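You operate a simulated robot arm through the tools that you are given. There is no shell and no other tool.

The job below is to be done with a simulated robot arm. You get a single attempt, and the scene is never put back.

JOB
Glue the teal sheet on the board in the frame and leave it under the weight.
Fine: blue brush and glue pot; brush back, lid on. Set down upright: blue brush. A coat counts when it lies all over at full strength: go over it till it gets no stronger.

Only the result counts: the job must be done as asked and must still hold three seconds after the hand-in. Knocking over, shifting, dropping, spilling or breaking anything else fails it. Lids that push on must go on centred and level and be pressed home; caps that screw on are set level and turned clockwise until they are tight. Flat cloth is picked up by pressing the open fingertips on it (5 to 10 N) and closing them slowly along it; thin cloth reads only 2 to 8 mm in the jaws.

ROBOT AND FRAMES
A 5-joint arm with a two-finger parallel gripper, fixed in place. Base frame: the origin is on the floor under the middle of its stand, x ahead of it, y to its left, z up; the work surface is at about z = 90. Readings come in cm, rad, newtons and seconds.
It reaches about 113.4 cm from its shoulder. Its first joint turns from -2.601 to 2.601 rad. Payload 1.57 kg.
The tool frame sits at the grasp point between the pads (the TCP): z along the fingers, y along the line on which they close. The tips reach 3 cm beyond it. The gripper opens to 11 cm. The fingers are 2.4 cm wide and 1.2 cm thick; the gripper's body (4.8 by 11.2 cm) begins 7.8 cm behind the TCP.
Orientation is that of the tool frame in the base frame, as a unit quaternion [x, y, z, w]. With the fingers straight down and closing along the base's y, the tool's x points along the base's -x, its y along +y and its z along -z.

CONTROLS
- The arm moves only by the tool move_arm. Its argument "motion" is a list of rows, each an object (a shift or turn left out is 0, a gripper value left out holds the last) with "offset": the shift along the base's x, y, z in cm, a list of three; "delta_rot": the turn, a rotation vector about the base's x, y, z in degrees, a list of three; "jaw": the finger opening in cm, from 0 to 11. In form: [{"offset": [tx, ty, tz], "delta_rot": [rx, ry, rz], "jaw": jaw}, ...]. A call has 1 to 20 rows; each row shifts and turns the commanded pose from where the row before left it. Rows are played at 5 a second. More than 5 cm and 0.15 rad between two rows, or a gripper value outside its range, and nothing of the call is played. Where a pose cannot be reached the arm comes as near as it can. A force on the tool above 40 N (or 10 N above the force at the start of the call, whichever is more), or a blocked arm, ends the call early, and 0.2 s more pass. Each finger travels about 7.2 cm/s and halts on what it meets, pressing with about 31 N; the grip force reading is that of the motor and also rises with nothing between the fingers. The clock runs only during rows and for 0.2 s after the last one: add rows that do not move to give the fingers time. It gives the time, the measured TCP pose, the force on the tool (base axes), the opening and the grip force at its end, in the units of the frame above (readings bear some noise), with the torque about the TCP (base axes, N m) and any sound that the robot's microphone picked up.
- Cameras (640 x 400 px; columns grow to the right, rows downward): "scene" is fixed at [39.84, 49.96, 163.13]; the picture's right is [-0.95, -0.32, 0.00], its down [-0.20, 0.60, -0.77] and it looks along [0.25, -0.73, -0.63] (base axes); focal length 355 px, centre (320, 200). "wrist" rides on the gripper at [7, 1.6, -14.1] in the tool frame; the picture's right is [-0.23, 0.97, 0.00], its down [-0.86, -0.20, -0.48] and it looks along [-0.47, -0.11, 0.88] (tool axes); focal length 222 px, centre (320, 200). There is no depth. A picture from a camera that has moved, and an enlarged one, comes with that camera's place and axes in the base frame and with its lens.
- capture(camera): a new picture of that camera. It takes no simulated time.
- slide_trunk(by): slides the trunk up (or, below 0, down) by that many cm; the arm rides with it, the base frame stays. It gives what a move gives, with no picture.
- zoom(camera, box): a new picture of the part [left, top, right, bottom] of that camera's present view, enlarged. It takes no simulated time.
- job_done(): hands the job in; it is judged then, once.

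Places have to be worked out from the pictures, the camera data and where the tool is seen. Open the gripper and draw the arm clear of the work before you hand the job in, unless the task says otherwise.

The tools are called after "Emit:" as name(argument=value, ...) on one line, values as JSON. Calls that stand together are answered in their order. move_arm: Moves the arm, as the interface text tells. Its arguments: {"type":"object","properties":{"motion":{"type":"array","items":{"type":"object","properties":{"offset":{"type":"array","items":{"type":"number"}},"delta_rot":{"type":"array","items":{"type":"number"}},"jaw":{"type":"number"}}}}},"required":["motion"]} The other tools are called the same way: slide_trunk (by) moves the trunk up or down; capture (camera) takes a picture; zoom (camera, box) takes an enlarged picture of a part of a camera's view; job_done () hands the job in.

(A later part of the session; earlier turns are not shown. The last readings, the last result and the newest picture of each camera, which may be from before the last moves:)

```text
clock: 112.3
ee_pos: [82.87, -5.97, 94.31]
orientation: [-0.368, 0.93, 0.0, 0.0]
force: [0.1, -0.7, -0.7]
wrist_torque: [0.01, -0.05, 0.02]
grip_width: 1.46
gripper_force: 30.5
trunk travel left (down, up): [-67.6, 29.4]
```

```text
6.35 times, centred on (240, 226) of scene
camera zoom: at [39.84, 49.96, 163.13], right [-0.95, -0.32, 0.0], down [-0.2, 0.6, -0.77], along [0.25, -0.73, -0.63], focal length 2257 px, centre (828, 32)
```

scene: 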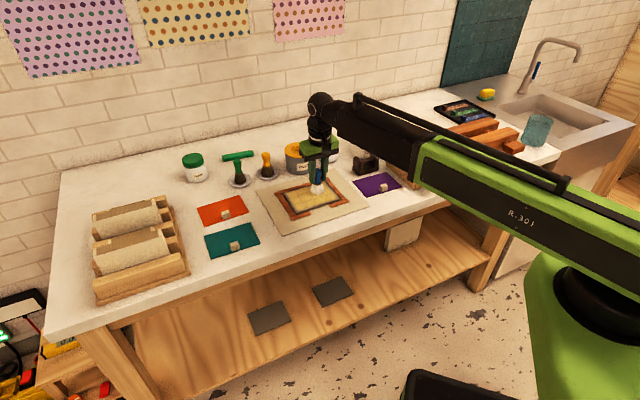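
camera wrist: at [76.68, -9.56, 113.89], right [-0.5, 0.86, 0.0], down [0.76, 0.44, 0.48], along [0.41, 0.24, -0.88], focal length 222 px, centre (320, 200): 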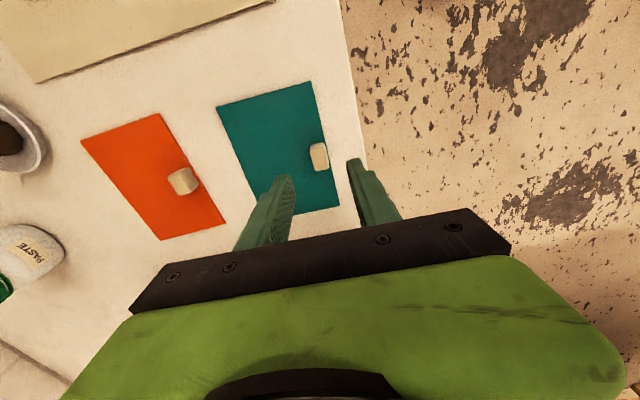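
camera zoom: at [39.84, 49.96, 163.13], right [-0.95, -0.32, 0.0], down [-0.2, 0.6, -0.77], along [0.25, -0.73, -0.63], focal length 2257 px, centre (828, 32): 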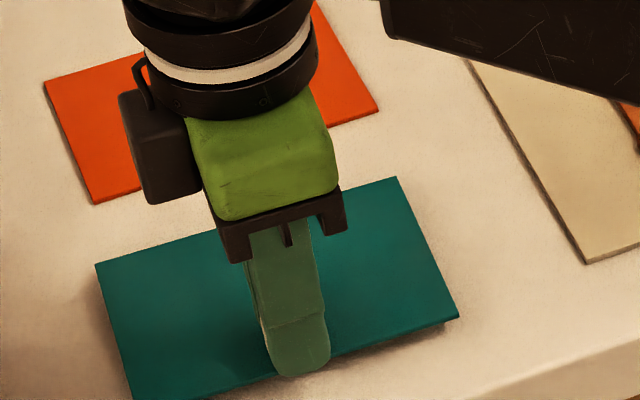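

The sheet hangs level and the grip holds. I lift 4.5 cm more, and carry it over the board with a 1.4° turn to match the board's heading.

Emit:
slide_trunk(by=4.5)

Emit:
move_arm(motion=[{"offset": [-2.377, -4.31, 0]}, {"offset": [-2.377, -4.31, 0], "delta_rot": [0, 0, 0.7]}, {"offset": [-2.377, -4.31, 0], "delta_rot": [0, 0, 0.7]}, {"offset": [-2.377, -4.31, 0]}, {"offset": [-2.377, -4.31, 0]}, {"offset": [-2.377, -4.31, 0]}, {}, {}])

Emit:
capture(camera="wrist")

Emit:
zoom(camera="scene", box=[230, 140, 390, 240])

```text
clock: 113.2
ee_pos: [82.95, -6.07, 98.78]
orientation: [-0.367, 0.93, 0.0, 0.0]
force: [-0.5, 0.6, -0.1]
wrist_torque: [0.02, 0.02, 0.0]
grip_width: 1.46
gripper_force: 30.7
trunk travel left (down, up): [-72.1, 24.9]
```

```text
clock: 115.0
ee_pos: [68.58, -31.86, 98.86]
orientation: [-0.38, 0.925, 0.0, 0.0]
force: [-0.8, 0.7, 0.3]
wrist_torque: [0.0, -0.02, -0.01]
grip_width: 1.44
gripper_force: 30.7
trunk travel left (down, up): [-72.1, 24.9]
```

```text
taken
camera wrist: at [62.39, -35.64, 112.95], right [-0.52, 0.85, 0.0], down [0.75, 0.46, 0.48], along [0.41, 0.25, -0.88], focal length 222 px, centre (320, 200)
```

wrist: 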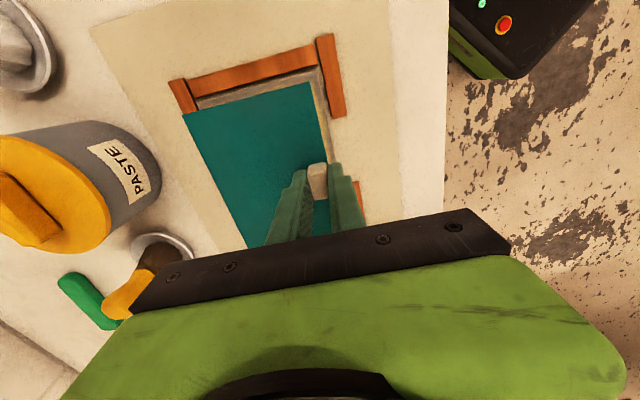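

```text
4.00 times, centred on (310, 190) of scene
camera zoom: at [39.84, 49.96, 163.13], right [-0.95, -0.32, 0.0], down [-0.2, 0.6, -0.77], along [0.25, -0.73, -0.63], focal length 1422 px, centre (360, 240)
```

zoom: 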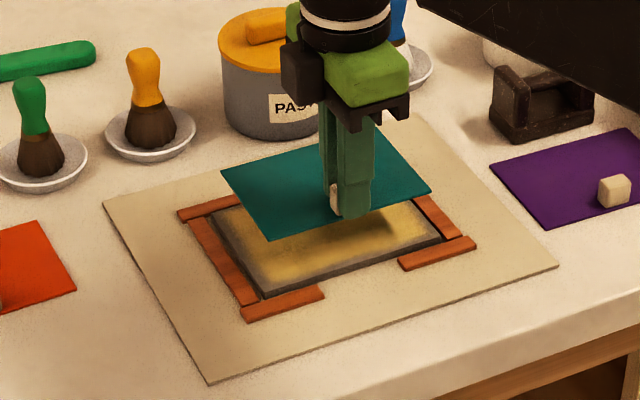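

Emit:
zoom(camera="wrist", box=[150, 20, 390, 170])

```text
2.67 times, centred on (270, 95) of wrist
camera zoom: at [62.39, -35.64, 112.95], right [-0.52, 0.85, 0.0], down [0.75, 0.46, 0.48], along [0.41, 0.25, -0.88], focal length 592 px, centre (453, 480)
```

zoom: 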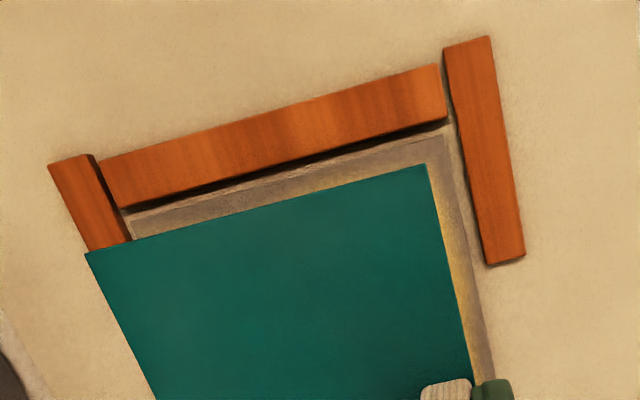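

The sheet is lined up over the board within ~1 mm (margins 0.75/0.6 cm all round). I lower it onto the board.

Emit:
slide_trunk(by=-3.7)

Emit:
slide_trunk(by=-0.15)

Emit:
slide_trunk(by=-0.15)

Emit:
zoom(camera="scene", box=[260, 160, 360, 223])

```text
clock: 115.8
ee_pos: [68.54, -31.86, 95.19]
orientation: [-0.379, 0.925, 0.0, 0.0]
force: [0.9, 0.1, -0.1]
wrist_torque: [-0.01, 0.01, -0.01]
grip_width: 1.46
gripper_force: 30.5
trunk travel left (down, up): [-68.4, 28.6]
```

```text
clock: 116.3
ee_pos: [68.44, -31.94, 94.96]
orientation: [-0.379, 0.925, -0.001, 0.0]
force: [0.0, 0.2, 0.4]
wrist_torque: [0.0, 0.03, 0.01]
grip_width: 1.46
gripper_force: 30.3
trunk travel left (down, up): [-68.3, 28.7]
```

```text
clock: 116.8
ee_pos: [68.41, -31.9, 94.9]
orientation: [-0.38, 0.925, 0.0, 0.001]
force: [1.0, 0.3, -1.5]
wrist_torque: [0.0, -0.02, 0.02]
grip_width: 1.45
gripper_force: 31.1
trunk travel left (down, up): [-68.1, 28.9]
```

```text
6.35 times, centred on (310, 192) of scene
camera zoom: at [39.84, 49.96, 163.13], right [-0.95, -0.32, 0.0], down [-0.2, 0.6, -0.77], along [0.25, -0.73, -0.63], focal length 2257 px, centre (384, 254)
```

zoom: 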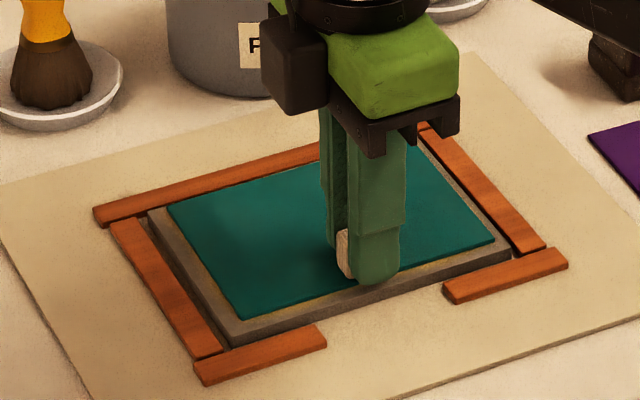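

Emit:
slide_trunk(by=-0.15)

Emit:
slide_trunk(by=-0.1)

```text
clock: 117.3
ee_pos: [68.58, -31.97, 94.71]
orientation: [-0.38, 0.925, 0.0, 0.0]
force: [0.5, 0.6, 4.3]
wrist_torque: [-0.06, 0.02, 0.04]
grip_width: 1.44
gripper_force: 30.7
trunk travel left (down, up): [-68.0, 29.0]
```

```text
clock: 117.8
ee_pos: [68.51, -31.82, 94.71]
orientation: [-0.379, 0.925, -0.001, 0.0]
force: [2.2, -0.9, 16.4]
wrist_torque: [-0.15, -0.09, 0.04]
grip_width: 1.44
gripper_force: 30.9
trunk travel left (down, up): [-67.9, 29.1]
```

The sheet is on the board (16 N contact). I ease off and release the block gently.

Emit:
slide_trunk(by=0.08)

Emit:
move_arm(motion=[{"jaw": 1.6}, {"jaw": 2.0}, {"jaw": 2.6}, {"jaw": 3.2}, {}])

Emit:
zoom(camera="scene", box=[260, 160, 360, 223])

Emit:
zoom(camera="wrist", box=[150, 20, 390, 170])

```text
clock: 118.3
ee_pos: [68.43, -31.77, 94.69]
orientation: [-0.379, 0.925, 0.0, 0.0]
force: [-1.0, -0.3, 7.5]
wrist_torque: [-0.03, -0.06, 0.03]
grip_width: 1.46
gripper_force: 30.4
trunk travel left (down, up): [-68.0, 29.0]
```

```text
clock: 119.5
ee_pos: [68.5, -31.94, 94.63]
orientation: [-0.379, 0.925, 0.0, 0.001]
force: [0.1, 0.3, 0.3]
wrist_torque: [0.02, -0.04, 0.01]
grip_width: 3.21
gripper_force: 0.0
trunk travel left (down, up): [-68.0, 29.0]
```

```text
6.35 times, centred on (310, 192) of scene
camera zoom: at [39.84, 49.96, 163.13], right [-0.95, -0.32, 0.0], down [-0.2, 0.6, -0.77], along [0.25, -0.73, -0.63], focal length 2257 px, centre (384, 254)
```

zoom: 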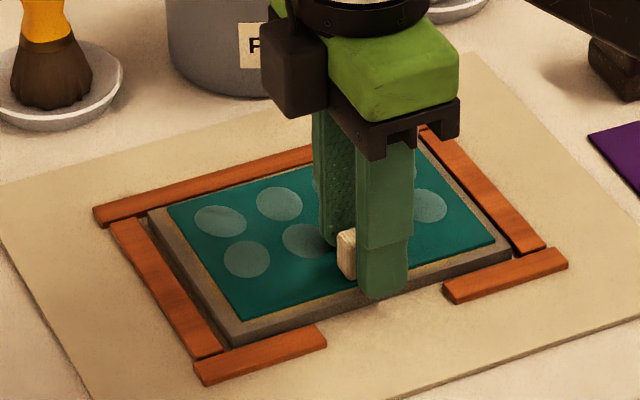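

```text
2.67 times, centred on (270, 95) of wrist
camera zoom: at [62.39, -35.63, 108.78], right [-0.52, 0.85, 0.0], down [0.75, 0.46, 0.48], along [0.41, 0.25, -0.88], focal length 592 px, centre (453, 480)
```

zoom: 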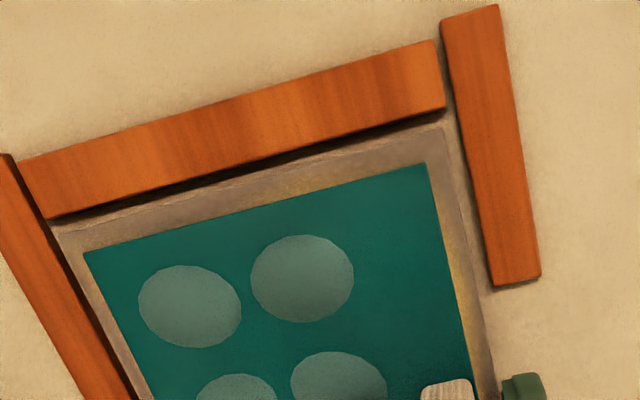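

After release, pale round blisters appear on the sheet. I rise and look at the whole sheet and at the green bar tool.

Emit:
slide_trunk(by=10)

Emit:
move_arm(motion=[{"offset": [-2.5, 2.5, 0]}, {"offset": [-2.5, 2.5, 0]}, {"offset": [-2.5, 2.5, 0]}, {}])

Emit:
zoom(camera="scene", box=[260, 160, 360, 223])

Emit:
zoom(camera="scene", box=[180, 130, 300, 205])

Emit:
capture(camera="wrist")

```text
clock: 120.8
ee_pos: [68.56, -31.83, 104.71]
orientation: [-0.38, 0.925, 0.0, 0.0]
force: [0.2, 0.2, 0.4]
wrist_torque: [0.0, 0.0, 0.0]
grip_width: 3.21
gripper_force: 0.0
trunk travel left (down, up): [-78.0, 19.0]
```

```text
clock: 121.8
ee_pos: [61.05, -24.21, 104.58]
orientation: [-0.38, 0.925, 0.001, 0.0]
force: [0.6, -0.5, -0.1]
wrist_torque: [0.01, 0.0, 0.01]
grip_width: 3.23
gripper_force: 0.0
trunk travel left (down, up): [-78.0, 19.0]
```

```text
6.35 times, centred on (310, 192) of scene
camera zoom: at [39.84, 49.96, 163.13], right [-0.95, -0.32, 0.0], down [-0.2, 0.6, -0.77], along [0.25, -0.73, -0.63], focal length 2257 px, centre (384, 254)
```

zoom: 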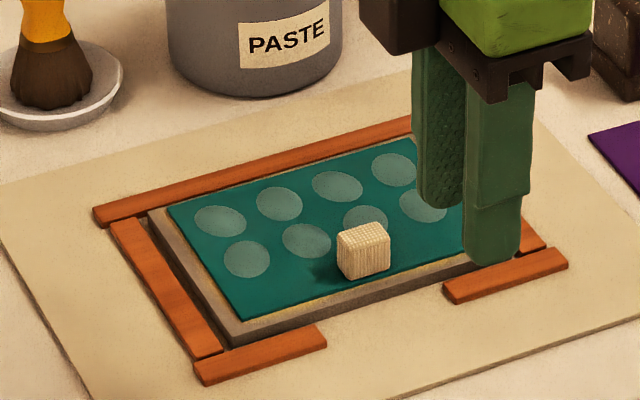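

```text
5.33 times, centred on (240, 168) of scene
camera zoom: at [39.84, 49.96, 163.13], right [-0.95, -0.32, 0.0], down [-0.2, 0.6, -0.77], along [0.25, -0.73, -0.63], focal length 1896 px, centre (747, 373)
```

zoom: 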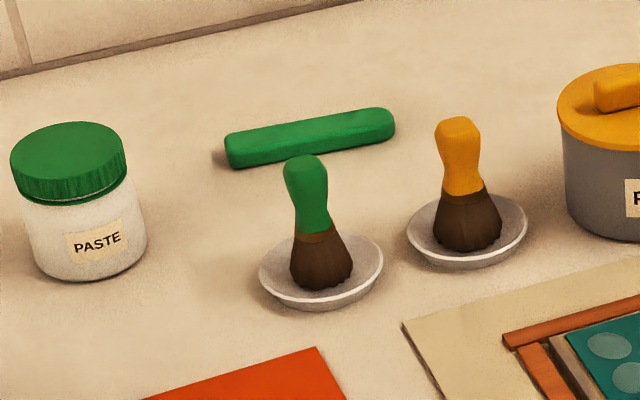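

```text
taken
camera wrist: at [54.9, -28.01, 118.77], right [-0.52, 0.85, 0.0], down [0.75, 0.46, 0.48], along [0.41, 0.25, -0.88], focal length 222 px, centre (320, 200)
```

wrist: 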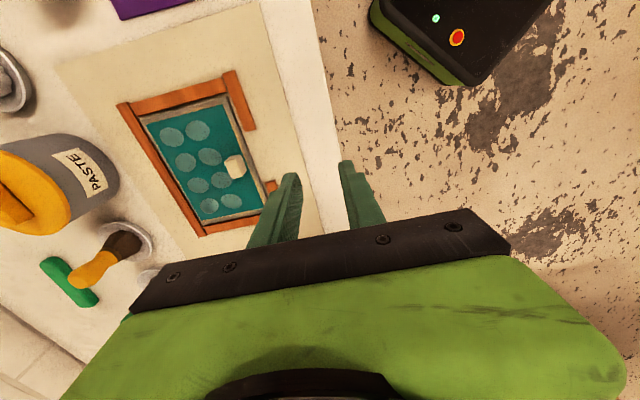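

Eight evenly spaced blisters (4×2) show. I look closer from the wrist camera before testing one with a gentle fingertip press.

Emit:
zoom(camera="wrist", box=[110, 70, 290, 245])

Emit:
zoom(camera="scene", box=[275, 170, 345, 214])

```text
2.29 times, centred on (200, 158) of wrist
camera zoom: at [54.9, -28.01, 118.77], right [-0.52, 0.85, 0.0], down [0.75, 0.46, 0.48], along [0.41, 0.25, -0.88], focal length 508 px, centre (594, 297)
```

zoom: 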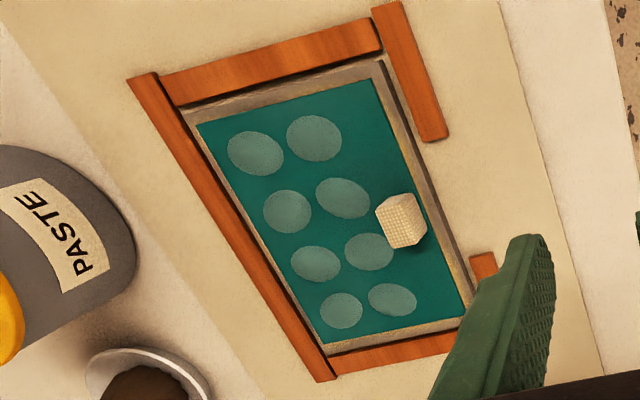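

```text
9.09 times, centred on (310, 192) of scene
camera zoom: at [39.84, 49.96, 163.13], right [-0.95, -0.32, 0.0], down [-0.2, 0.6, -0.77], along [0.25, -0.73, -0.63], focal length 3231 px, centre (411, 273)
```

zoom: 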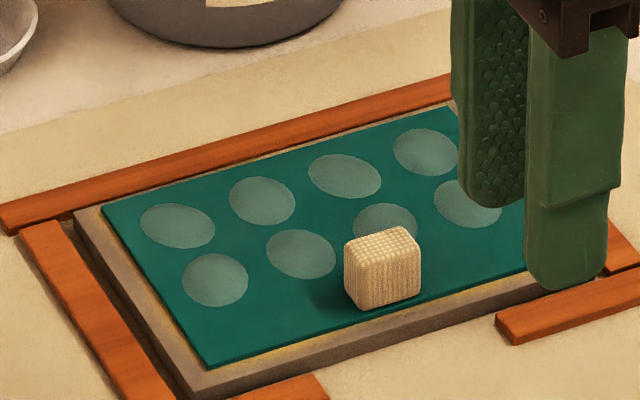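

The blisters form a 4×2 grid on the area behind the block – like trapped air to be rubbed out. I test one with closed fingertips pressed lightly at (71.9,-37.8).

Emit:
move_arm(motion=[{"offset": [2.72, -3.39, 0], "jaw": 0}, {"offset": [2.72, -3.39, 0]}, {"offset": [2.72, -3.39, 0]}, {"offset": [2.72, -3.39, 0]}, {}])

Emit:
slide_trunk(by=-9.7)

Emit:
slide_trunk(by=-0.25)

Emit:
zoom(camera="scene", box=[260, 160, 360, 223])

```text
clock: 123.0
ee_pos: [71.87, -37.92, 104.63]
orientation: [-0.379, 0.925, 0.0, 0.0]
force: [-0.6, 0.5, 0.3]
wrist_torque: [0.0, 0.01, 0.02]
grip_width: 0.0
gripper_force: 21.5
trunk travel left (down, up): [-78.0, 19.0]
```

```text
clock: 124.3
ee_pos: [72.04, -37.86, 95.1]
orientation: [-0.379, 0.925, 0.0, 0.0]
force: [0.3, -0.3, 0.1]
wrist_torque: [-0.02, 0.0, 0.0]
grip_width: 0.02
gripper_force: 21.3
trunk travel left (down, up): [-68.3, 28.7]
```

```text
clock: 124.9
ee_pos: [72.03, -37.86, 94.72]
orientation: [-0.379, 0.925, 0.0, -0.001]
force: [-0.4, -0.1, 0.6]
wrist_torque: [-0.01, -0.04, 0.02]
grip_width: 0.0
gripper_force: 21.3
trunk travel left (down, up): [-68.0, 29.0]
```

```text
6.35 times, centred on (310, 192) of scene
camera zoom: at [39.84, 49.96, 163.13], right [-0.95, -0.32, 0.0], down [-0.2, 0.6, -0.77], along [0.25, -0.73, -0.63], focal length 2257 px, centre (384, 254)
```

zoom: 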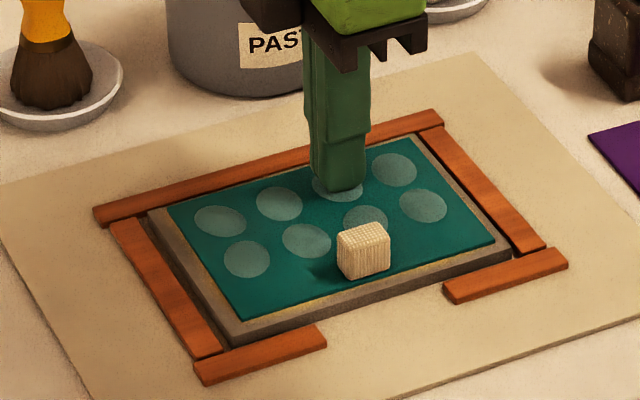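

Emit:
slide_trunk(by=-0.15)

Emit:
slide_trunk(by=-0.1)

Emit:
zoom(camera="scene", box=[260, 160, 360, 223])

```text
clock: 125.4
ee_pos: [71.95, -37.97, 94.63]
orientation: [-0.379, 0.925, 0.0, 0.0]
force: [-1.2, 0.5, 0.2]
wrist_torque: [0.0, 0.02, -0.03]
grip_width: 0.02
gripper_force: 20.9
trunk travel left (down, up): [-67.9, 29.1]
```

```text
clock: 125.9
ee_pos: [71.9, -38.01, 94.54]
orientation: [-0.38, 0.925, 0.0, 0.0]
force: [1.2, -0.1, 4.3]
wrist_torque: [-0.04, -0.03, -0.02]
grip_width: 0.0
gripper_force: 21.9
trunk travel left (down, up): [-67.8, 29.2]
```

```text
6.35 times, centred on (310, 192) of scene
camera zoom: at [39.84, 49.96, 163.13], right [-0.95, -0.32, 0.0], down [-0.2, 0.6, -0.77], along [0.25, -0.73, -0.63], focal length 2257 px, centre (384, 254)
```

zoom: 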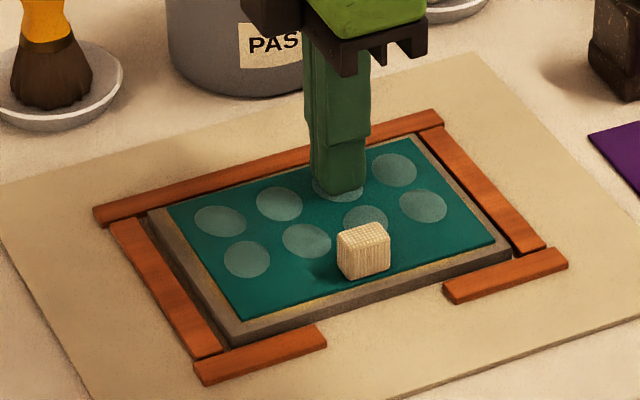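

Contact at 4 N. I press to ~12 N, then lift and see if that blister is gone.

Emit:
slide_trunk(by=-0.08)

Emit:
move_arm(motion=[{}, {}, {}])

Emit:
slide_trunk(by=3)

Emit:
zoom(camera="scene", box=[260, 160, 360, 223])

Emit:
zoom(camera="wrist", box=[190, 60, 430, 210])

```text
clock: 126.4
ee_pos: [71.88, -37.96, 94.38]
orientation: [-0.38, 0.925, -0.001, 0.001]
force: [4.0, -2.6, 11.0]
wrist_torque: [-0.07, -0.12, -0.07]
grip_width: 0.0
gripper_force: 20.9
trunk travel left (down, up): [-67.7, 29.3]
```

```text
clock: 127.2
ee_pos: [71.85, -37.98, 94.41]
orientation: [-0.38, 0.925, 0.0, 0.001]
force: [5.0, -2.8, 13.7]
wrist_torque: [-0.08, -0.13, -0.05]
grip_width: 0.03
gripper_force: 21.1
trunk travel left (down, up): [-67.7, 29.3]
```

```text
clock: 128.0
ee_pos: [71.94, -38.03, 97.46]
orientation: [-0.379, 0.925, 0.0, 0.0]
force: [0.7, 0.0, -0.3]
wrist_torque: [-0.01, 0.03, -0.02]
grip_width: 0.0
gripper_force: 21.6
trunk travel left (down, up): [-70.7, 26.3]
```

```text
6.35 times, centred on (310, 192) of scene
camera zoom: at [39.84, 49.96, 163.13], right [-0.95, -0.32, 0.0], down [-0.2, 0.6, -0.77], along [0.25, -0.73, -0.63], focal length 2257 px, centre (384, 254)
```

zoom: 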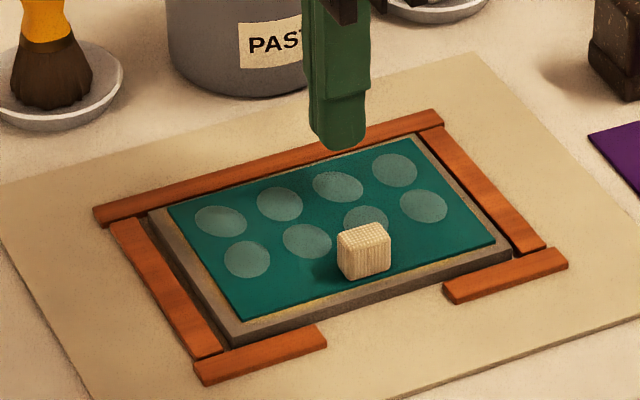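

```text
2.67 times, centred on (310, 135) of wrist
camera zoom: at [65.84, -41.71, 111.5], right [-0.52, 0.85, 0.0], down [0.75, 0.46, 0.48], along [0.41, 0.25, -0.88], focal length 592 px, centre (347, 373)
```

zoom: 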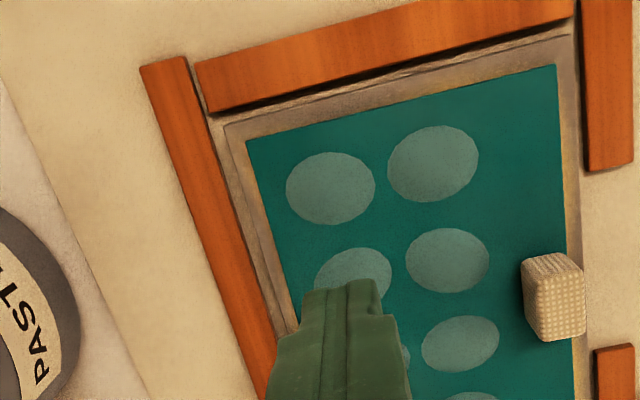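

Static pressing didn't change it. I try a short light rub (≈5 N, 2 cm) over the same blister and watch whether it clears or the sheet moves.

Emit:
slide_trunk(by=-2.92)

Emit:
move_arm(motion=[{"offset": [-0.355, -0.35, 0]}, {"offset": [-0.355, -0.35, 0]}, {"offset": [0.355, 0.35, 0]}, {"offset": [0.355, 0.35, 0]}, {"offset": [0.355, 0.35, 0]}, {"offset": [0.355, 0.35, 0]}, {}])

Emit:
slide_trunk(by=3)

Emit:
zoom(camera="scene", box=[260, 160, 360, 223])

```text
clock: 128.7
ee_pos: [71.88, -37.96, 94.62]
orientation: [-0.38, 0.925, -0.001, 0.0]
force: [-0.8, 0.8, 2.4]
wrist_torque: [0.04, 0.03, -0.01]
grip_width: 0.0
gripper_force: 21.2
trunk travel left (down, up): [-67.8, 29.2]
```

```text
clock: 130.3
ee_pos: [72.56, -37.1, 94.39]
orientation: [-0.379, 0.925, 0.0, 0.0]
force: [-1.3, -1.1, 3.2]
wrist_torque: [-0.03, 0.05, -0.01]
grip_width: 0.01
gripper_force: 21.9
trunk travel left (down, up): [-67.8, 29.2]
```

```text
clock: 131.0
ee_pos: [72.67, -37.25, 97.41]
orientation: [-0.38, 0.925, 0.0, 0.0]
force: [-0.5, 0.3, -0.2]
wrist_torque: [-0.01, 0.0, 0.01]
grip_width: 0.0
gripper_force: 21.1
trunk travel left (down, up): [-70.8, 26.2]
```

```text
6.35 times, centred on (310, 192) of scene
camera zoom: at [39.84, 49.96, 163.13], right [-0.95, -0.32, 0.0], down [-0.2, 0.6, -0.77], along [0.25, -0.73, -0.63], focal length 2257 px, centre (384, 254)
```

zoom: 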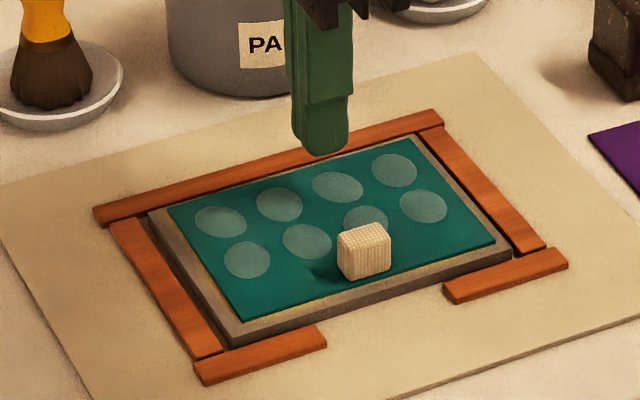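

The blister stays and the sheet doesn't slide. To learn whether the sheet has bonded at all, I regrip the block and try a very small lift, watching the force.

Emit:
slide_trunk(by=2)

Emit:
move_arm(motion=[{"offset": [-2.07, 2.65, 0], "jaw": 3.4}, {"offset": [-2.07, 2.65, 0]}, {}])

Emit:
zoom(camera="wrist", box=[240, 100, 400, 200])

```text
clock: 131.7
ee_pos: [72.58, -37.1, 99.48]
orientation: [-0.38, 0.925, 0.001, 0.0]
force: [0.3, -0.3, -1.3]
wrist_torque: [-0.01, -0.03, 0.0]
grip_width: 0.0
gripper_force: 21.5
trunk travel left (down, up): [-72.8, 24.2]
```

```text
clock: 132.5
ee_pos: [68.55, -32.03, 99.46]
orientation: [-0.379, 0.925, 0.0, -0.001]
force: [-0.1, -0.1, -1.0]
wrist_torque: [0.02, -0.03, 0.02]
grip_width: 3.38
gripper_force: 0.1
trunk travel left (down, up): [-72.8, 24.2]
```

```text
4.00 times, centred on (320, 150) of wrist
camera zoom: at [62.34, -35.74, 113.57], right [-0.52, 0.85, 0.0], down [0.75, 0.46, 0.48], along [0.41, 0.25, -0.88], focal length 888 px, centre (320, 400)
```

zoom: 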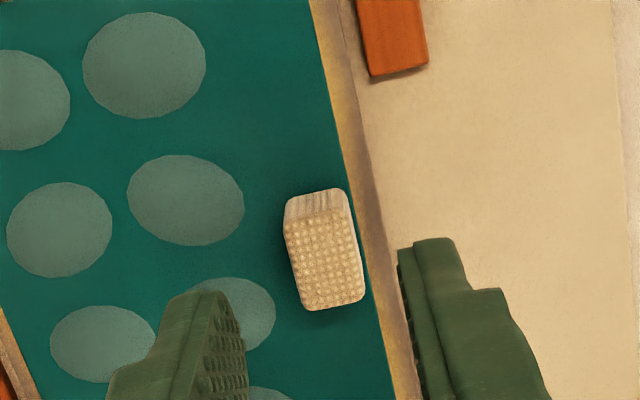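

Emit:
slide_trunk(by=-4.75)

Emit:
move_arm(motion=[{"jaw": 2.6}, {"jaw": 2.1}, {"jaw": 1.7}, {"jaw": 1.3}, {"jaw": 0.9}, {}, {}])

Emit:
slide_trunk(by=0.15)

Emit:
zoom(camera="scene", box=[275, 170, 345, 214])

```text
clock: 133.4
ee_pos: [68.4, -32.05, 94.62]
orientation: [-0.379, 0.925, 0.0, 0.0]
force: [1.2, 0.5, 0.4]
wrist_torque: [0.0, -0.03, -0.01]
grip_width: 3.4
gripper_force: 0.0
trunk travel left (down, up): [-68.0, 29.0]
```

```text
clock: 135.0
ee_pos: [68.49, -31.94, 94.72]
orientation: [-0.38, 0.925, 0.0, 0.0]
force: [0.4, -0.2, 0.5]
wrist_torque: [0.03, -0.01, 0.01]
grip_width: 1.44
gripper_force: 31.0
trunk travel left (down, up): [-68.0, 29.0]
```

```text
clock: 135.5
ee_pos: [68.34, -32.08, 94.95]
orientation: [-0.38, 0.925, 0.0, 0.0]
force: [0.3, 0.4, -1.6]
wrist_torque: [0.04, 0.04, -0.03]
grip_width: 1.44
gripper_force: 30.8
trunk travel left (down, up): [-68.2, 28.8]
```

```text
9.09 times, centred on (310, 192) of scene
camera zoom: at [39.84, 49.96, 163.13], right [-0.95, -0.32, 0.0], down [-0.2, 0.6, -0.77], along [0.25, -0.73, -0.63], focal length 3231 px, centre (411, 273)
```

zoom: 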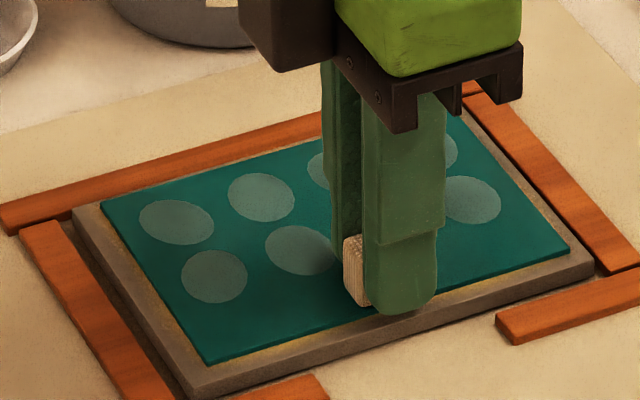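

Emit:
slide_trunk(by=0.35)

Emit:
zoom(camera="scene", box=[275, 170, 345, 214])

Emit:
zoom(camera="wrist", box=[150, 20, 390, 170])

```text
clock: 136.1
ee_pos: [68.49, -32.03, 95.19]
orientation: [-0.379, 0.926, 0.0, 0.0]
force: [-0.4, 0.5, -1.3]
wrist_torque: [0.02, -0.02, 0.0]
grip_width: 1.46
gripper_force: 31.1
trunk travel left (down, up): [-68.5, 28.5]
```

```text
9.09 times, centred on (310, 192) of scene
camera zoom: at [39.84, 49.96, 163.13], right [-0.95, -0.32, 0.0], down [-0.2, 0.6, -0.77], along [0.25, -0.73, -0.63], focal length 3231 px, centre (411, 273)
```

zoom: 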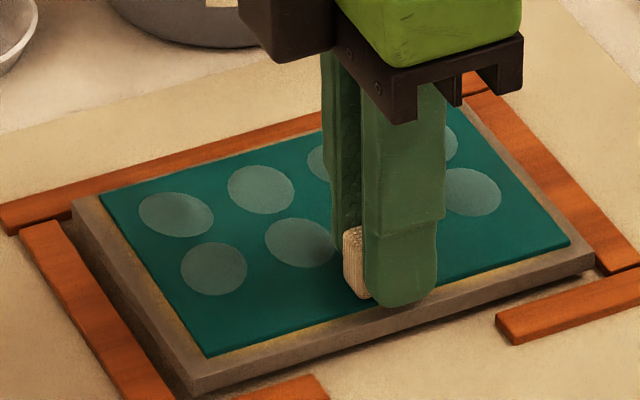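

```text
2.67 times, centred on (270, 95) of wrist
camera zoom: at [62.34, -35.75, 109.32], right [-0.52, 0.85, 0.0], down [0.75, 0.46, 0.48], along [0.41, 0.25, -0.88], focal length 592 px, centre (453, 480)
```

zoom: 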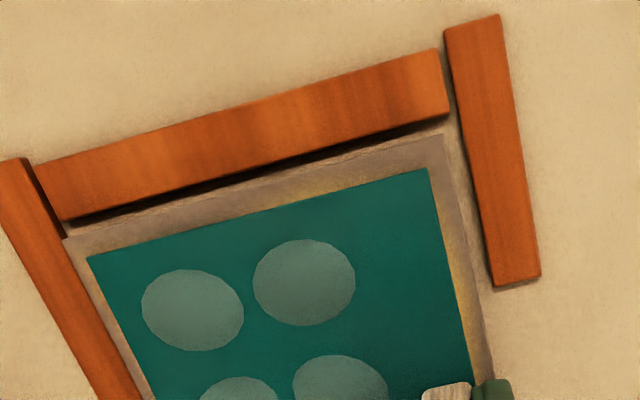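

The board rises together with the sheet – so the sheet IS bonded to the board. I lower it straight back into the frame and release.

Emit:
slide_trunk(by=-0.45)

Emit:
slide_trunk(by=-0.1)

Emit:
move_arm(motion=[{}, {"jaw": 1.6}, {"jaw": 2.0}, {"jaw": 2.6}, {"jaw": 3.4}, {}])

Emit:
zoom(camera="scene", box=[260, 160, 360, 223])

```text
clock: 136.6
ee_pos: [68.54, -32.14, 94.75]
orientation: [-0.38, 0.925, 0.0, 0.0]
force: [0.4, 0.3, 0.3]
wrist_torque: [0.03, 0.03, 0.01]
grip_width: 1.44
gripper_force: 30.8
trunk travel left (down, up): [-68.1, 28.9]
```

```text
clock: 137.1
ee_pos: [68.38, -32.0, 94.7]
orientation: [-0.379, 0.925, 0.001, 0.0]
force: [2.6, -0.4, 5.8]
wrist_torque: [-0.06, -0.09, 0.02]
grip_width: 1.46
gripper_force: 31.2
trunk travel left (down, up): [-68.0, 29.0]
```

```text
clock: 138.5
ee_pos: [68.46, -32.09, 94.68]
orientation: [-0.38, 0.925, 0.0, 0.0]
force: [-1.2, -0.1, -0.1]
wrist_torque: [-0.02, 0.01, -0.01]
grip_width: 3.4
gripper_force: 0.0
trunk travel left (down, up): [-68.0, 29.0]
```

```text
6.35 times, centred on (310, 192) of scene
camera zoom: at [39.84, 49.96, 163.13], right [-0.95, -0.32, 0.0], down [-0.2, 0.6, -0.77], along [0.25, -0.73, -0.63], focal length 2257 px, centre (384, 254)
```

zoom: 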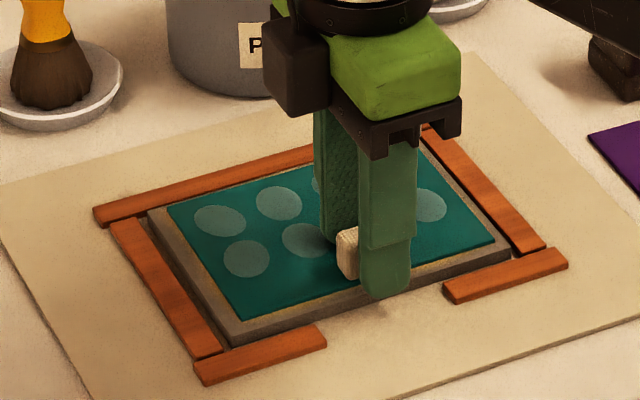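

Board and sheet are back in place. The green bar is out of reach (r≈117), so rubbing with the fingertips is the only option; I try a firmer rub (≈10–12 N, ±2 cm) over one blister.

Emit:
slide_trunk(by=5)

Emit:
move_arm(motion=[{"offset": [1.7, -2.9, 0], "jaw": 0}, {"offset": [1.7, -2.9, 0]}, {}, {}])

Emit:
slide_trunk(by=-5.2)

Emit:
slide_trunk(by=-0.15)

```text
clock: 139.4
ee_pos: [68.41, -32.16, 99.8]
orientation: [-0.379, 0.925, 0.001, 0.0]
force: [-0.6, -0.9, 0.0]
wrist_torque: [-0.01, 0.01, 0.02]
grip_width: 3.4
gripper_force: 0.1
trunk travel left (down, up): [-73.0, 24.0]
```

```text
clock: 140.4
ee_pos: [71.95, -37.81, 99.69]
orientation: [-0.379, 0.925, 0.0, 0.0]
force: [0.1, 0.2, 0.2]
wrist_torque: [0.0, 0.0, -0.03]
grip_width: 0.04
gripper_force: 21.8
trunk travel left (down, up): [-73.0, 24.0]
```

```text
clock: 141.3
ee_pos: [71.91, -37.65, 94.44]
orientation: [-0.38, 0.925, 0.0, 0.0]
force: [-1.2, 0.4, 1.5]
wrist_torque: [0.06, 0.04, 0.0]
grip_width: 0.0
gripper_force: 20.8
trunk travel left (down, up): [-67.8, 29.2]
```

```text
clock: 141.9
ee_pos: [71.87, -37.79, 94.29]
orientation: [-0.38, 0.925, -0.001, 0.001]
force: [2.1, -0.8, 18.5]
wrist_torque: [-0.01, -0.12, -0.07]
grip_width: 0.01
gripper_force: 21.8
trunk travel left (down, up): [-67.6, 29.4]
```

Emit:
move_arm(motion=[{"offset": [0.53, 0.525, 0]}, {"offset": [0.53, 0.525, 0]}, {"offset": [-0.53, -0.525, 0]}, {"offset": [-0.53, -0.525, 0]}, {"offset": [-0.53, -0.525, 0]}, {"offset": [-0.53, -0.525, 0]}, {"offset": [0.53, 0.525, 0]}, {"offset": [0.53, 0.525, 0]}, {"offset": [0.35, -0.355, 0]}, {"offset": [-0.7, 0.71, 0]}, {"offset": [0.35, -0.355, 0]}, {}])

Emit:
slide_trunk(by=4)

Emit:
zoom(camera="scene", box=[260, 160, 360, 223])

Emit:
zoom(camera="wrist", box=[190, 60, 430, 210])

```text
clock: 144.1
ee_pos: [71.75, -37.8, 94.54]
orientation: [-0.379, 0.925, -0.005, 0.002]
force: [1.7, -3.8, 20.9]
wrist_torque: [-0.12, -0.06, -0.03]
grip_width: 0.01
gripper_force: 21.5
trunk travel left (down, up): [-67.6, 29.4]
stopped in row 11: the force on the tool passed its limit at 48 N (the readings are from after the stop); the commanded pose is now the measured one
```

```text
clock: 144.9
ee_pos: [71.98, -37.65, 98.27]
orientation: [-0.38, 0.925, -0.004, 0.003]
force: [-1.5, 0.5, -0.3]
wrist_torque: [0.0, 0.01, 0.01]
grip_width: 0.0
gripper_force: 21.1
trunk travel left (down, up): [-71.6, 25.4]
```

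```text
6.35 times, centred on (310, 192) of scene
camera zoom: at [39.84, 49.96, 163.13], right [-0.95, -0.32, 0.0], down [-0.2, 0.6, -0.77], along [0.25, -0.73, -0.63], focal length 2257 px, centre (384, 254)
```

zoom: 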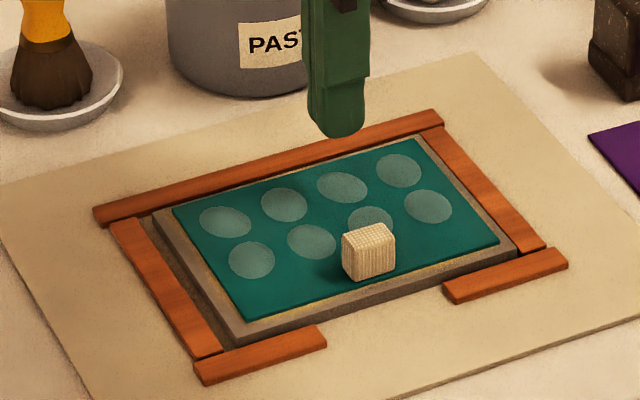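

```text
2.67 times, centred on (310, 135) of wrist
camera zoom: at [65.69, -41.4, 112.4], right [-0.52, 0.85, -0.01], down [0.75, 0.46, 0.48], along [0.41, 0.24, -0.88], focal length 592 px, centre (347, 373)
```

zoom: 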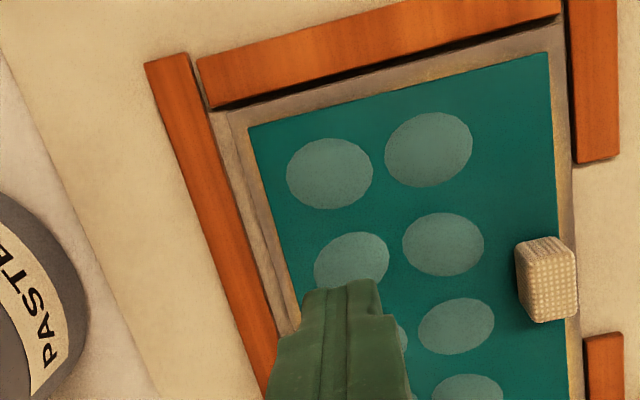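

Fingertip rubbing doesn't clear them, and the board nudged ~0.25 cm within the frame; I stop that. The job asks for the weight, which should press the sheet flat, so I level the tool and go to the weight.

Emit:
slide_trunk(by=9)

Emit:
move_arm(motion=[{"delta_rot": [0.29, 0.49, 0], "jaw": 4}, {"offset": [-2.8, -3.81, 0]}, {"offset": [-2.8, -3.81, 0]}, {"offset": [-2.8, -3.81, 0]}, {"offset": [-2.8, -3.81, 0]}, {"offset": [-2.8, -3.81, 0]}, {}, {}])

Emit:
capture(camera="wrist")

Emit:
zoom(camera="wrist", box=[220, 80, 420, 205])

Emit:
zoom(camera="scene", box=[310, 110, 430, 185])

```text
clock: 146.2
ee_pos: [71.87, -37.69, 107.33]
orientation: [-0.379, 0.926, -0.005, 0.003]
force: [-0.8, -0.4, 0.1]
wrist_torque: [0.01, 0.01, 0.0]
grip_width: 0.0
gripper_force: 21.6
trunk travel left (down, up): [-80.6, 16.4]
```

```text
clock: 148.0
ee_pos: [57.93, -56.79, 107.32]
orientation: [-0.379, 0.926, -0.001, -0.001]
force: [-0.2, 0.8, -0.3]
wrist_torque: [0.0, 0.0, 0.01]
grip_width: 3.98
gripper_force: 0.0
trunk travel left (down, up): [-80.6, 16.4]
```

```text
taken
camera wrist: at [51.78, -60.43, 121.44], right [-0.52, 0.85, 0.0], down [0.75, 0.46, 0.48], along [0.41, 0.25, -0.88], focal length 222 px, centre (320, 200)
```

wrist: 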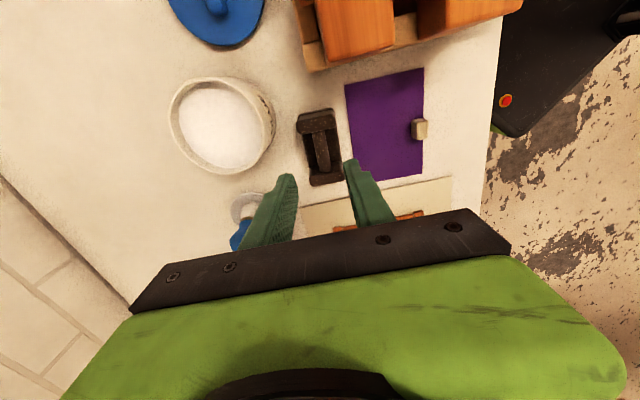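

```text
3.20 times, centred on (320, 142) of wrist
camera zoom: at [51.78, -60.43, 121.44], right [-0.52, 0.85, 0.0], down [0.75, 0.46, 0.48], along [0.41, 0.25, -0.88], focal length 711 px, centre (320, 384)
```

zoom: 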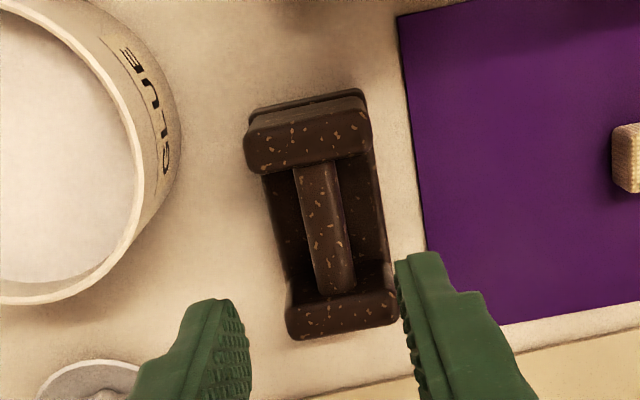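

```text
5.33 times, centred on (370, 148) of scene
camera zoom: at [39.84, 49.96, 163.13], right [-0.95, -0.32, 0.0], down [-0.2, 0.6, -0.77], along [0.25, -0.73, -0.63], focal length 1896 px, centre (53, 480)
```

zoom: 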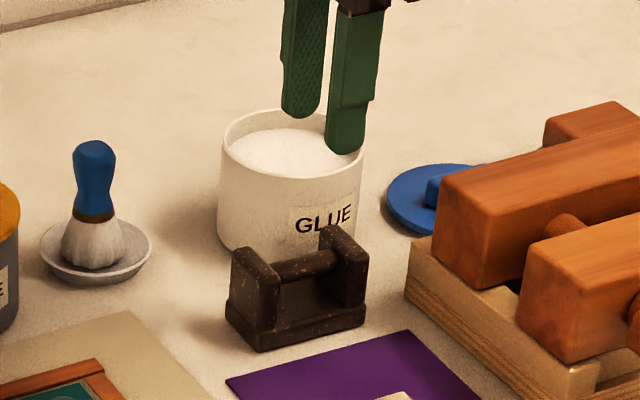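

The weight: base ~8.5×4.5 cm, handle bar along ~41.7° centred near (58.15,-56.3), bar at z≈95. I align over the bar and lower.

Emit:
move_arm(motion=[{"offset": [0.2, 0.45, 0], "delta_rot": [0, 0, -3]}, {}])

Emit:
slide_trunk(by=-8)

Emit:
zoom(camera="wrist", box=[220, 100, 420, 225])

Emit:
zoom(camera="scene", box=[310, 110, 430, 185])

```text
clock: 148.6
ee_pos: [58.07, -56.34, 107.29]
orientation: [-0.354, 0.935, -0.001, -0.001]
force: [-1.3, -0.2, 0.2]
wrist_torque: [0.03, 0.04, -0.04]
grip_width: 3.97
gripper_force: 0.0
trunk travel left (down, up): [-80.6, 16.4]
```

```text
clock: 149.8
ee_pos: [58.23, -56.39, 99.36]
orientation: [-0.355, 0.935, 0.0, -0.001]
force: [0.5, 0.7, 0.5]
wrist_torque: [-0.03, 0.01, 0.01]
grip_width: 3.99
gripper_force: 0.0
trunk travel left (down, up): [-72.6, 24.4]
```

```text
3.20 times, centred on (320, 162) of wrist
camera zoom: at [51.83, -59.69, 113.44], right [-0.48, 0.88, 0.0], down [0.77, 0.42, 0.48], along [0.42, 0.23, -0.88], focal length 711 px, centre (320, 320)
```

zoom: 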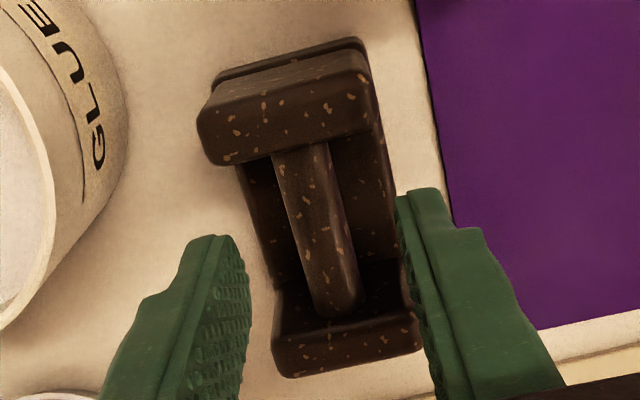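

```text
5.33 times, centred on (370, 148) of scene
camera zoom: at [39.84, 49.96, 163.13], right [-0.95, -0.32, 0.0], down [-0.2, 0.6, -0.77], along [0.25, -0.73, -0.63], focal length 1896 px, centre (53, 480)
```

zoom: 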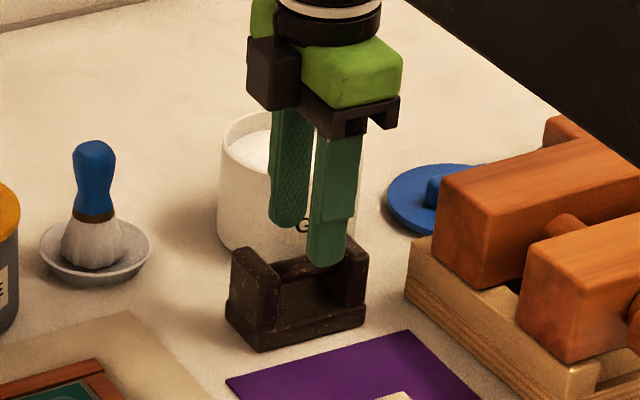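

Emit:
slide_trunk(by=-3.8)

Emit:
move_arm(motion=[{"jaw": 3}, {"jaw": 2.4}, {"jaw": 1.9}, {"jaw": 1.5}, {"jaw": 1.1}, {"jaw": 0.7}, {}, {}])

Emit:
zoom(camera="wrist", box=[220, 100, 420, 225])

Emit:
zoom(camera="scene", box=[310, 110, 430, 185])

```text
clock: 150.6
ee_pos: [58.21, -56.28, 95.46]
orientation: [-0.354, 0.935, -0.001, -0.001]
force: [1.3, 0.4, -0.2]
wrist_torque: [-0.01, 0.0, 0.02]
grip_width: 4.02
gripper_force: 0.2
trunk travel left (down, up): [-68.8, 28.2]
```

```text
clock: 152.4
ee_pos: [58.14, -56.32, 95.53]
orientation: [-0.354, 0.935, 0.0, -0.002]
force: [0.8, -0.6, 0.7]
wrist_torque: [-0.04, 0.03, 0.16]
grip_width: 1.57
gripper_force: 31.3
trunk travel left (down, up): [-68.8, 28.2]
```

```text
3.20 times, centred on (320, 162) of wrist
camera zoom: at [51.84, -59.7, 109.63], right [-0.48, 0.88, 0.0], down [0.77, 0.42, 0.48], along [0.42, 0.23, -0.88], focal length 711 px, centre (320, 320)
```

zoom: 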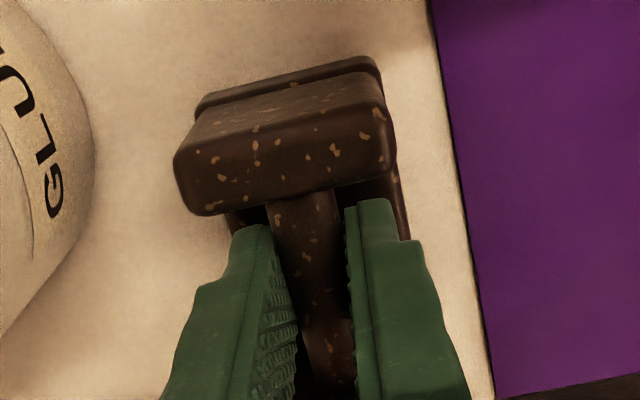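

```text
5.33 times, centred on (370, 148) of scene
camera zoom: at [39.84, 49.96, 163.13], right [-0.95, -0.32, 0.0], down [-0.2, 0.6, -0.77], along [0.25, -0.73, -0.63], focal length 1896 px, centre (53, 480)
```

zoom: 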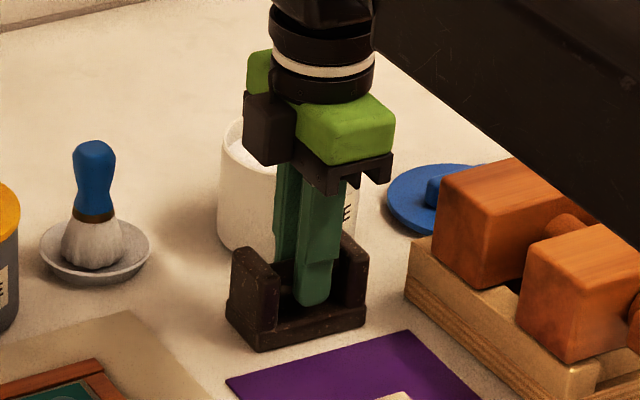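

Gripped the bar at 1.57 cm. I lift and check the load.

Emit:
slide_trunk(by=1)

Emit:
slide_trunk(by=6)

Emit:
zoom(camera="scene", box=[310, 90, 430, 165])

Emit:
zoom(camera="scene", box=[260, 160, 360, 223])

```text
clock: 152.9
ee_pos: [58.17, -56.47, 96.45]
orientation: [-0.354, 0.935, 0.0, -0.001]
force: [0.1, 0.4, -8.9]
wrist_torque: [-0.03, 0.03, -0.05]
grip_width: 1.55
gripper_force: 30.9
trunk travel left (down, up): [-69.8, 27.2]
```

```text
clock: 153.9
ee_pos: [58.3, -56.42, 102.53]
orientation: [-0.354, 0.935, 0.0, 0.0]
force: [-1.0, 0.0, -10.2]
wrist_torque: [0.01, -0.01, -0.01]
grip_width: 1.56
gripper_force: 31.3
trunk travel left (down, up): [-75.8, 21.2]
```

```text
5.33 times, centred on (370, 128) of scene
camera zoom: at [39.84, 49.96, 163.13], right [-0.95, -0.32, 0.0], down [-0.2, 0.6, -0.77], along [0.25, -0.73, -0.63], focal length 1896 px, centre (53, 587)
```

zoom: 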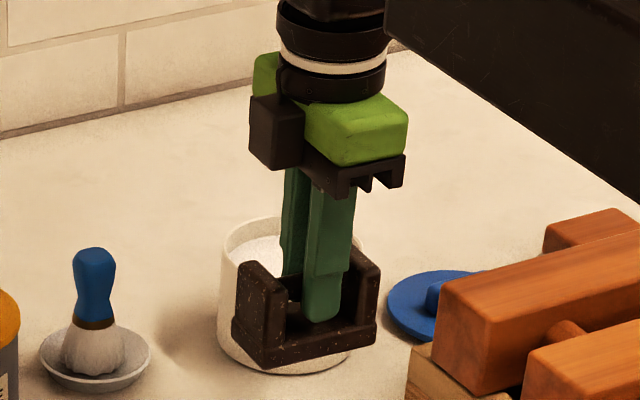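

```text
6.35 times, centred on (310, 192) of scene
camera zoom: at [39.84, 49.96, 163.13], right [-0.95, -0.32, 0.0], down [-0.2, 0.6, -0.77], along [0.25, -0.73, -0.63], focal length 2257 px, centre (384, 254)
```

zoom: 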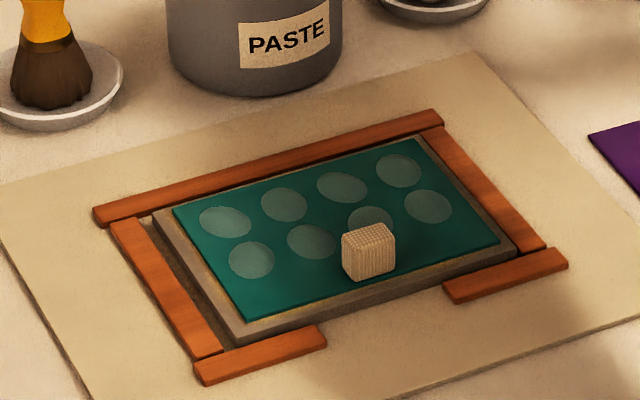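

The weight (~1 kg) hangs level. I carry it over the sheet, turned to match, with its footprint behind the block.

Emit:
move_arm(motion=[{"offset": [2.233, 3.567, 0]}, {"offset": [2.233, 3.567, 0], "delta_rot": [0, 0, 1.5]}, {"offset": [2.233, 3.567, 0], "delta_rot": [0, 0, 1.5]}, {"offset": [2.233, 3.567, 0]}, {"offset": [2.233, 3.567, 0]}, {"offset": [2.233, 3.567, 0]}, {}, {}])

Emit:
capture(camera="wrist")

Emit:
zoom(camera="scene", box=[250, 140, 370, 215])

```text
clock: 155.8
ee_pos: [71.47, -34.92, 102.47]
orientation: [-0.379, 0.926, -0.001, -0.001]
force: [0.2, 0.6, -9.5]
wrist_torque: [-0.01, 0.02, -0.03]
grip_width: 1.55
gripper_force: 30.3
trunk travel left (down, up): [-75.8, 21.2]
```

```text
taken
camera wrist: at [65.37, -38.66, 116.58], right [-0.52, 0.85, 0.0], down [0.75, 0.46, 0.48], along [0.41, 0.25, -0.88], focal length 222 px, centre (320, 200)
```

wrist: 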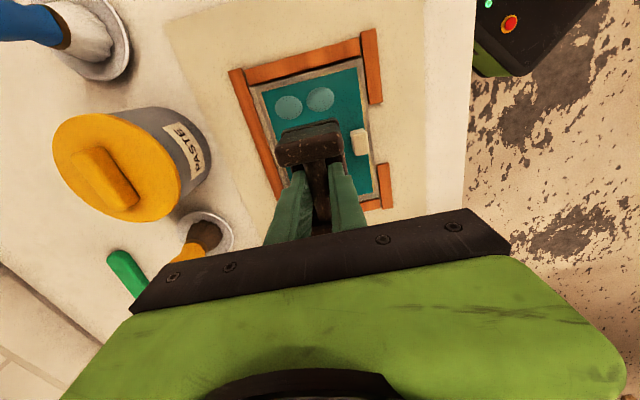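

```text
5.33 times, centred on (310, 178) of scene
camera zoom: at [39.84, 49.96, 163.13], right [-0.95, -0.32, 0.0], down [-0.2, 0.6, -0.77], along [0.25, -0.73, -0.63], focal length 1896 px, centre (373, 320)
```

zoom: 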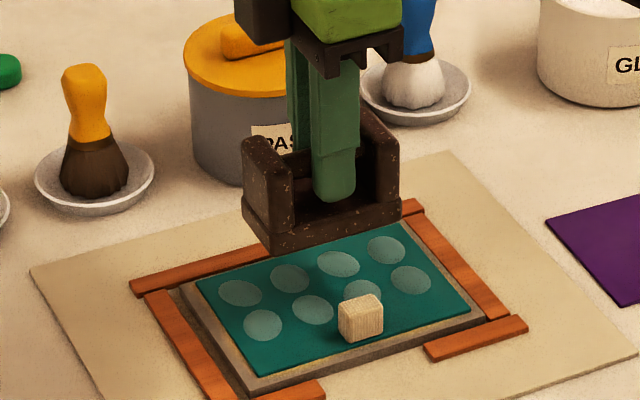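

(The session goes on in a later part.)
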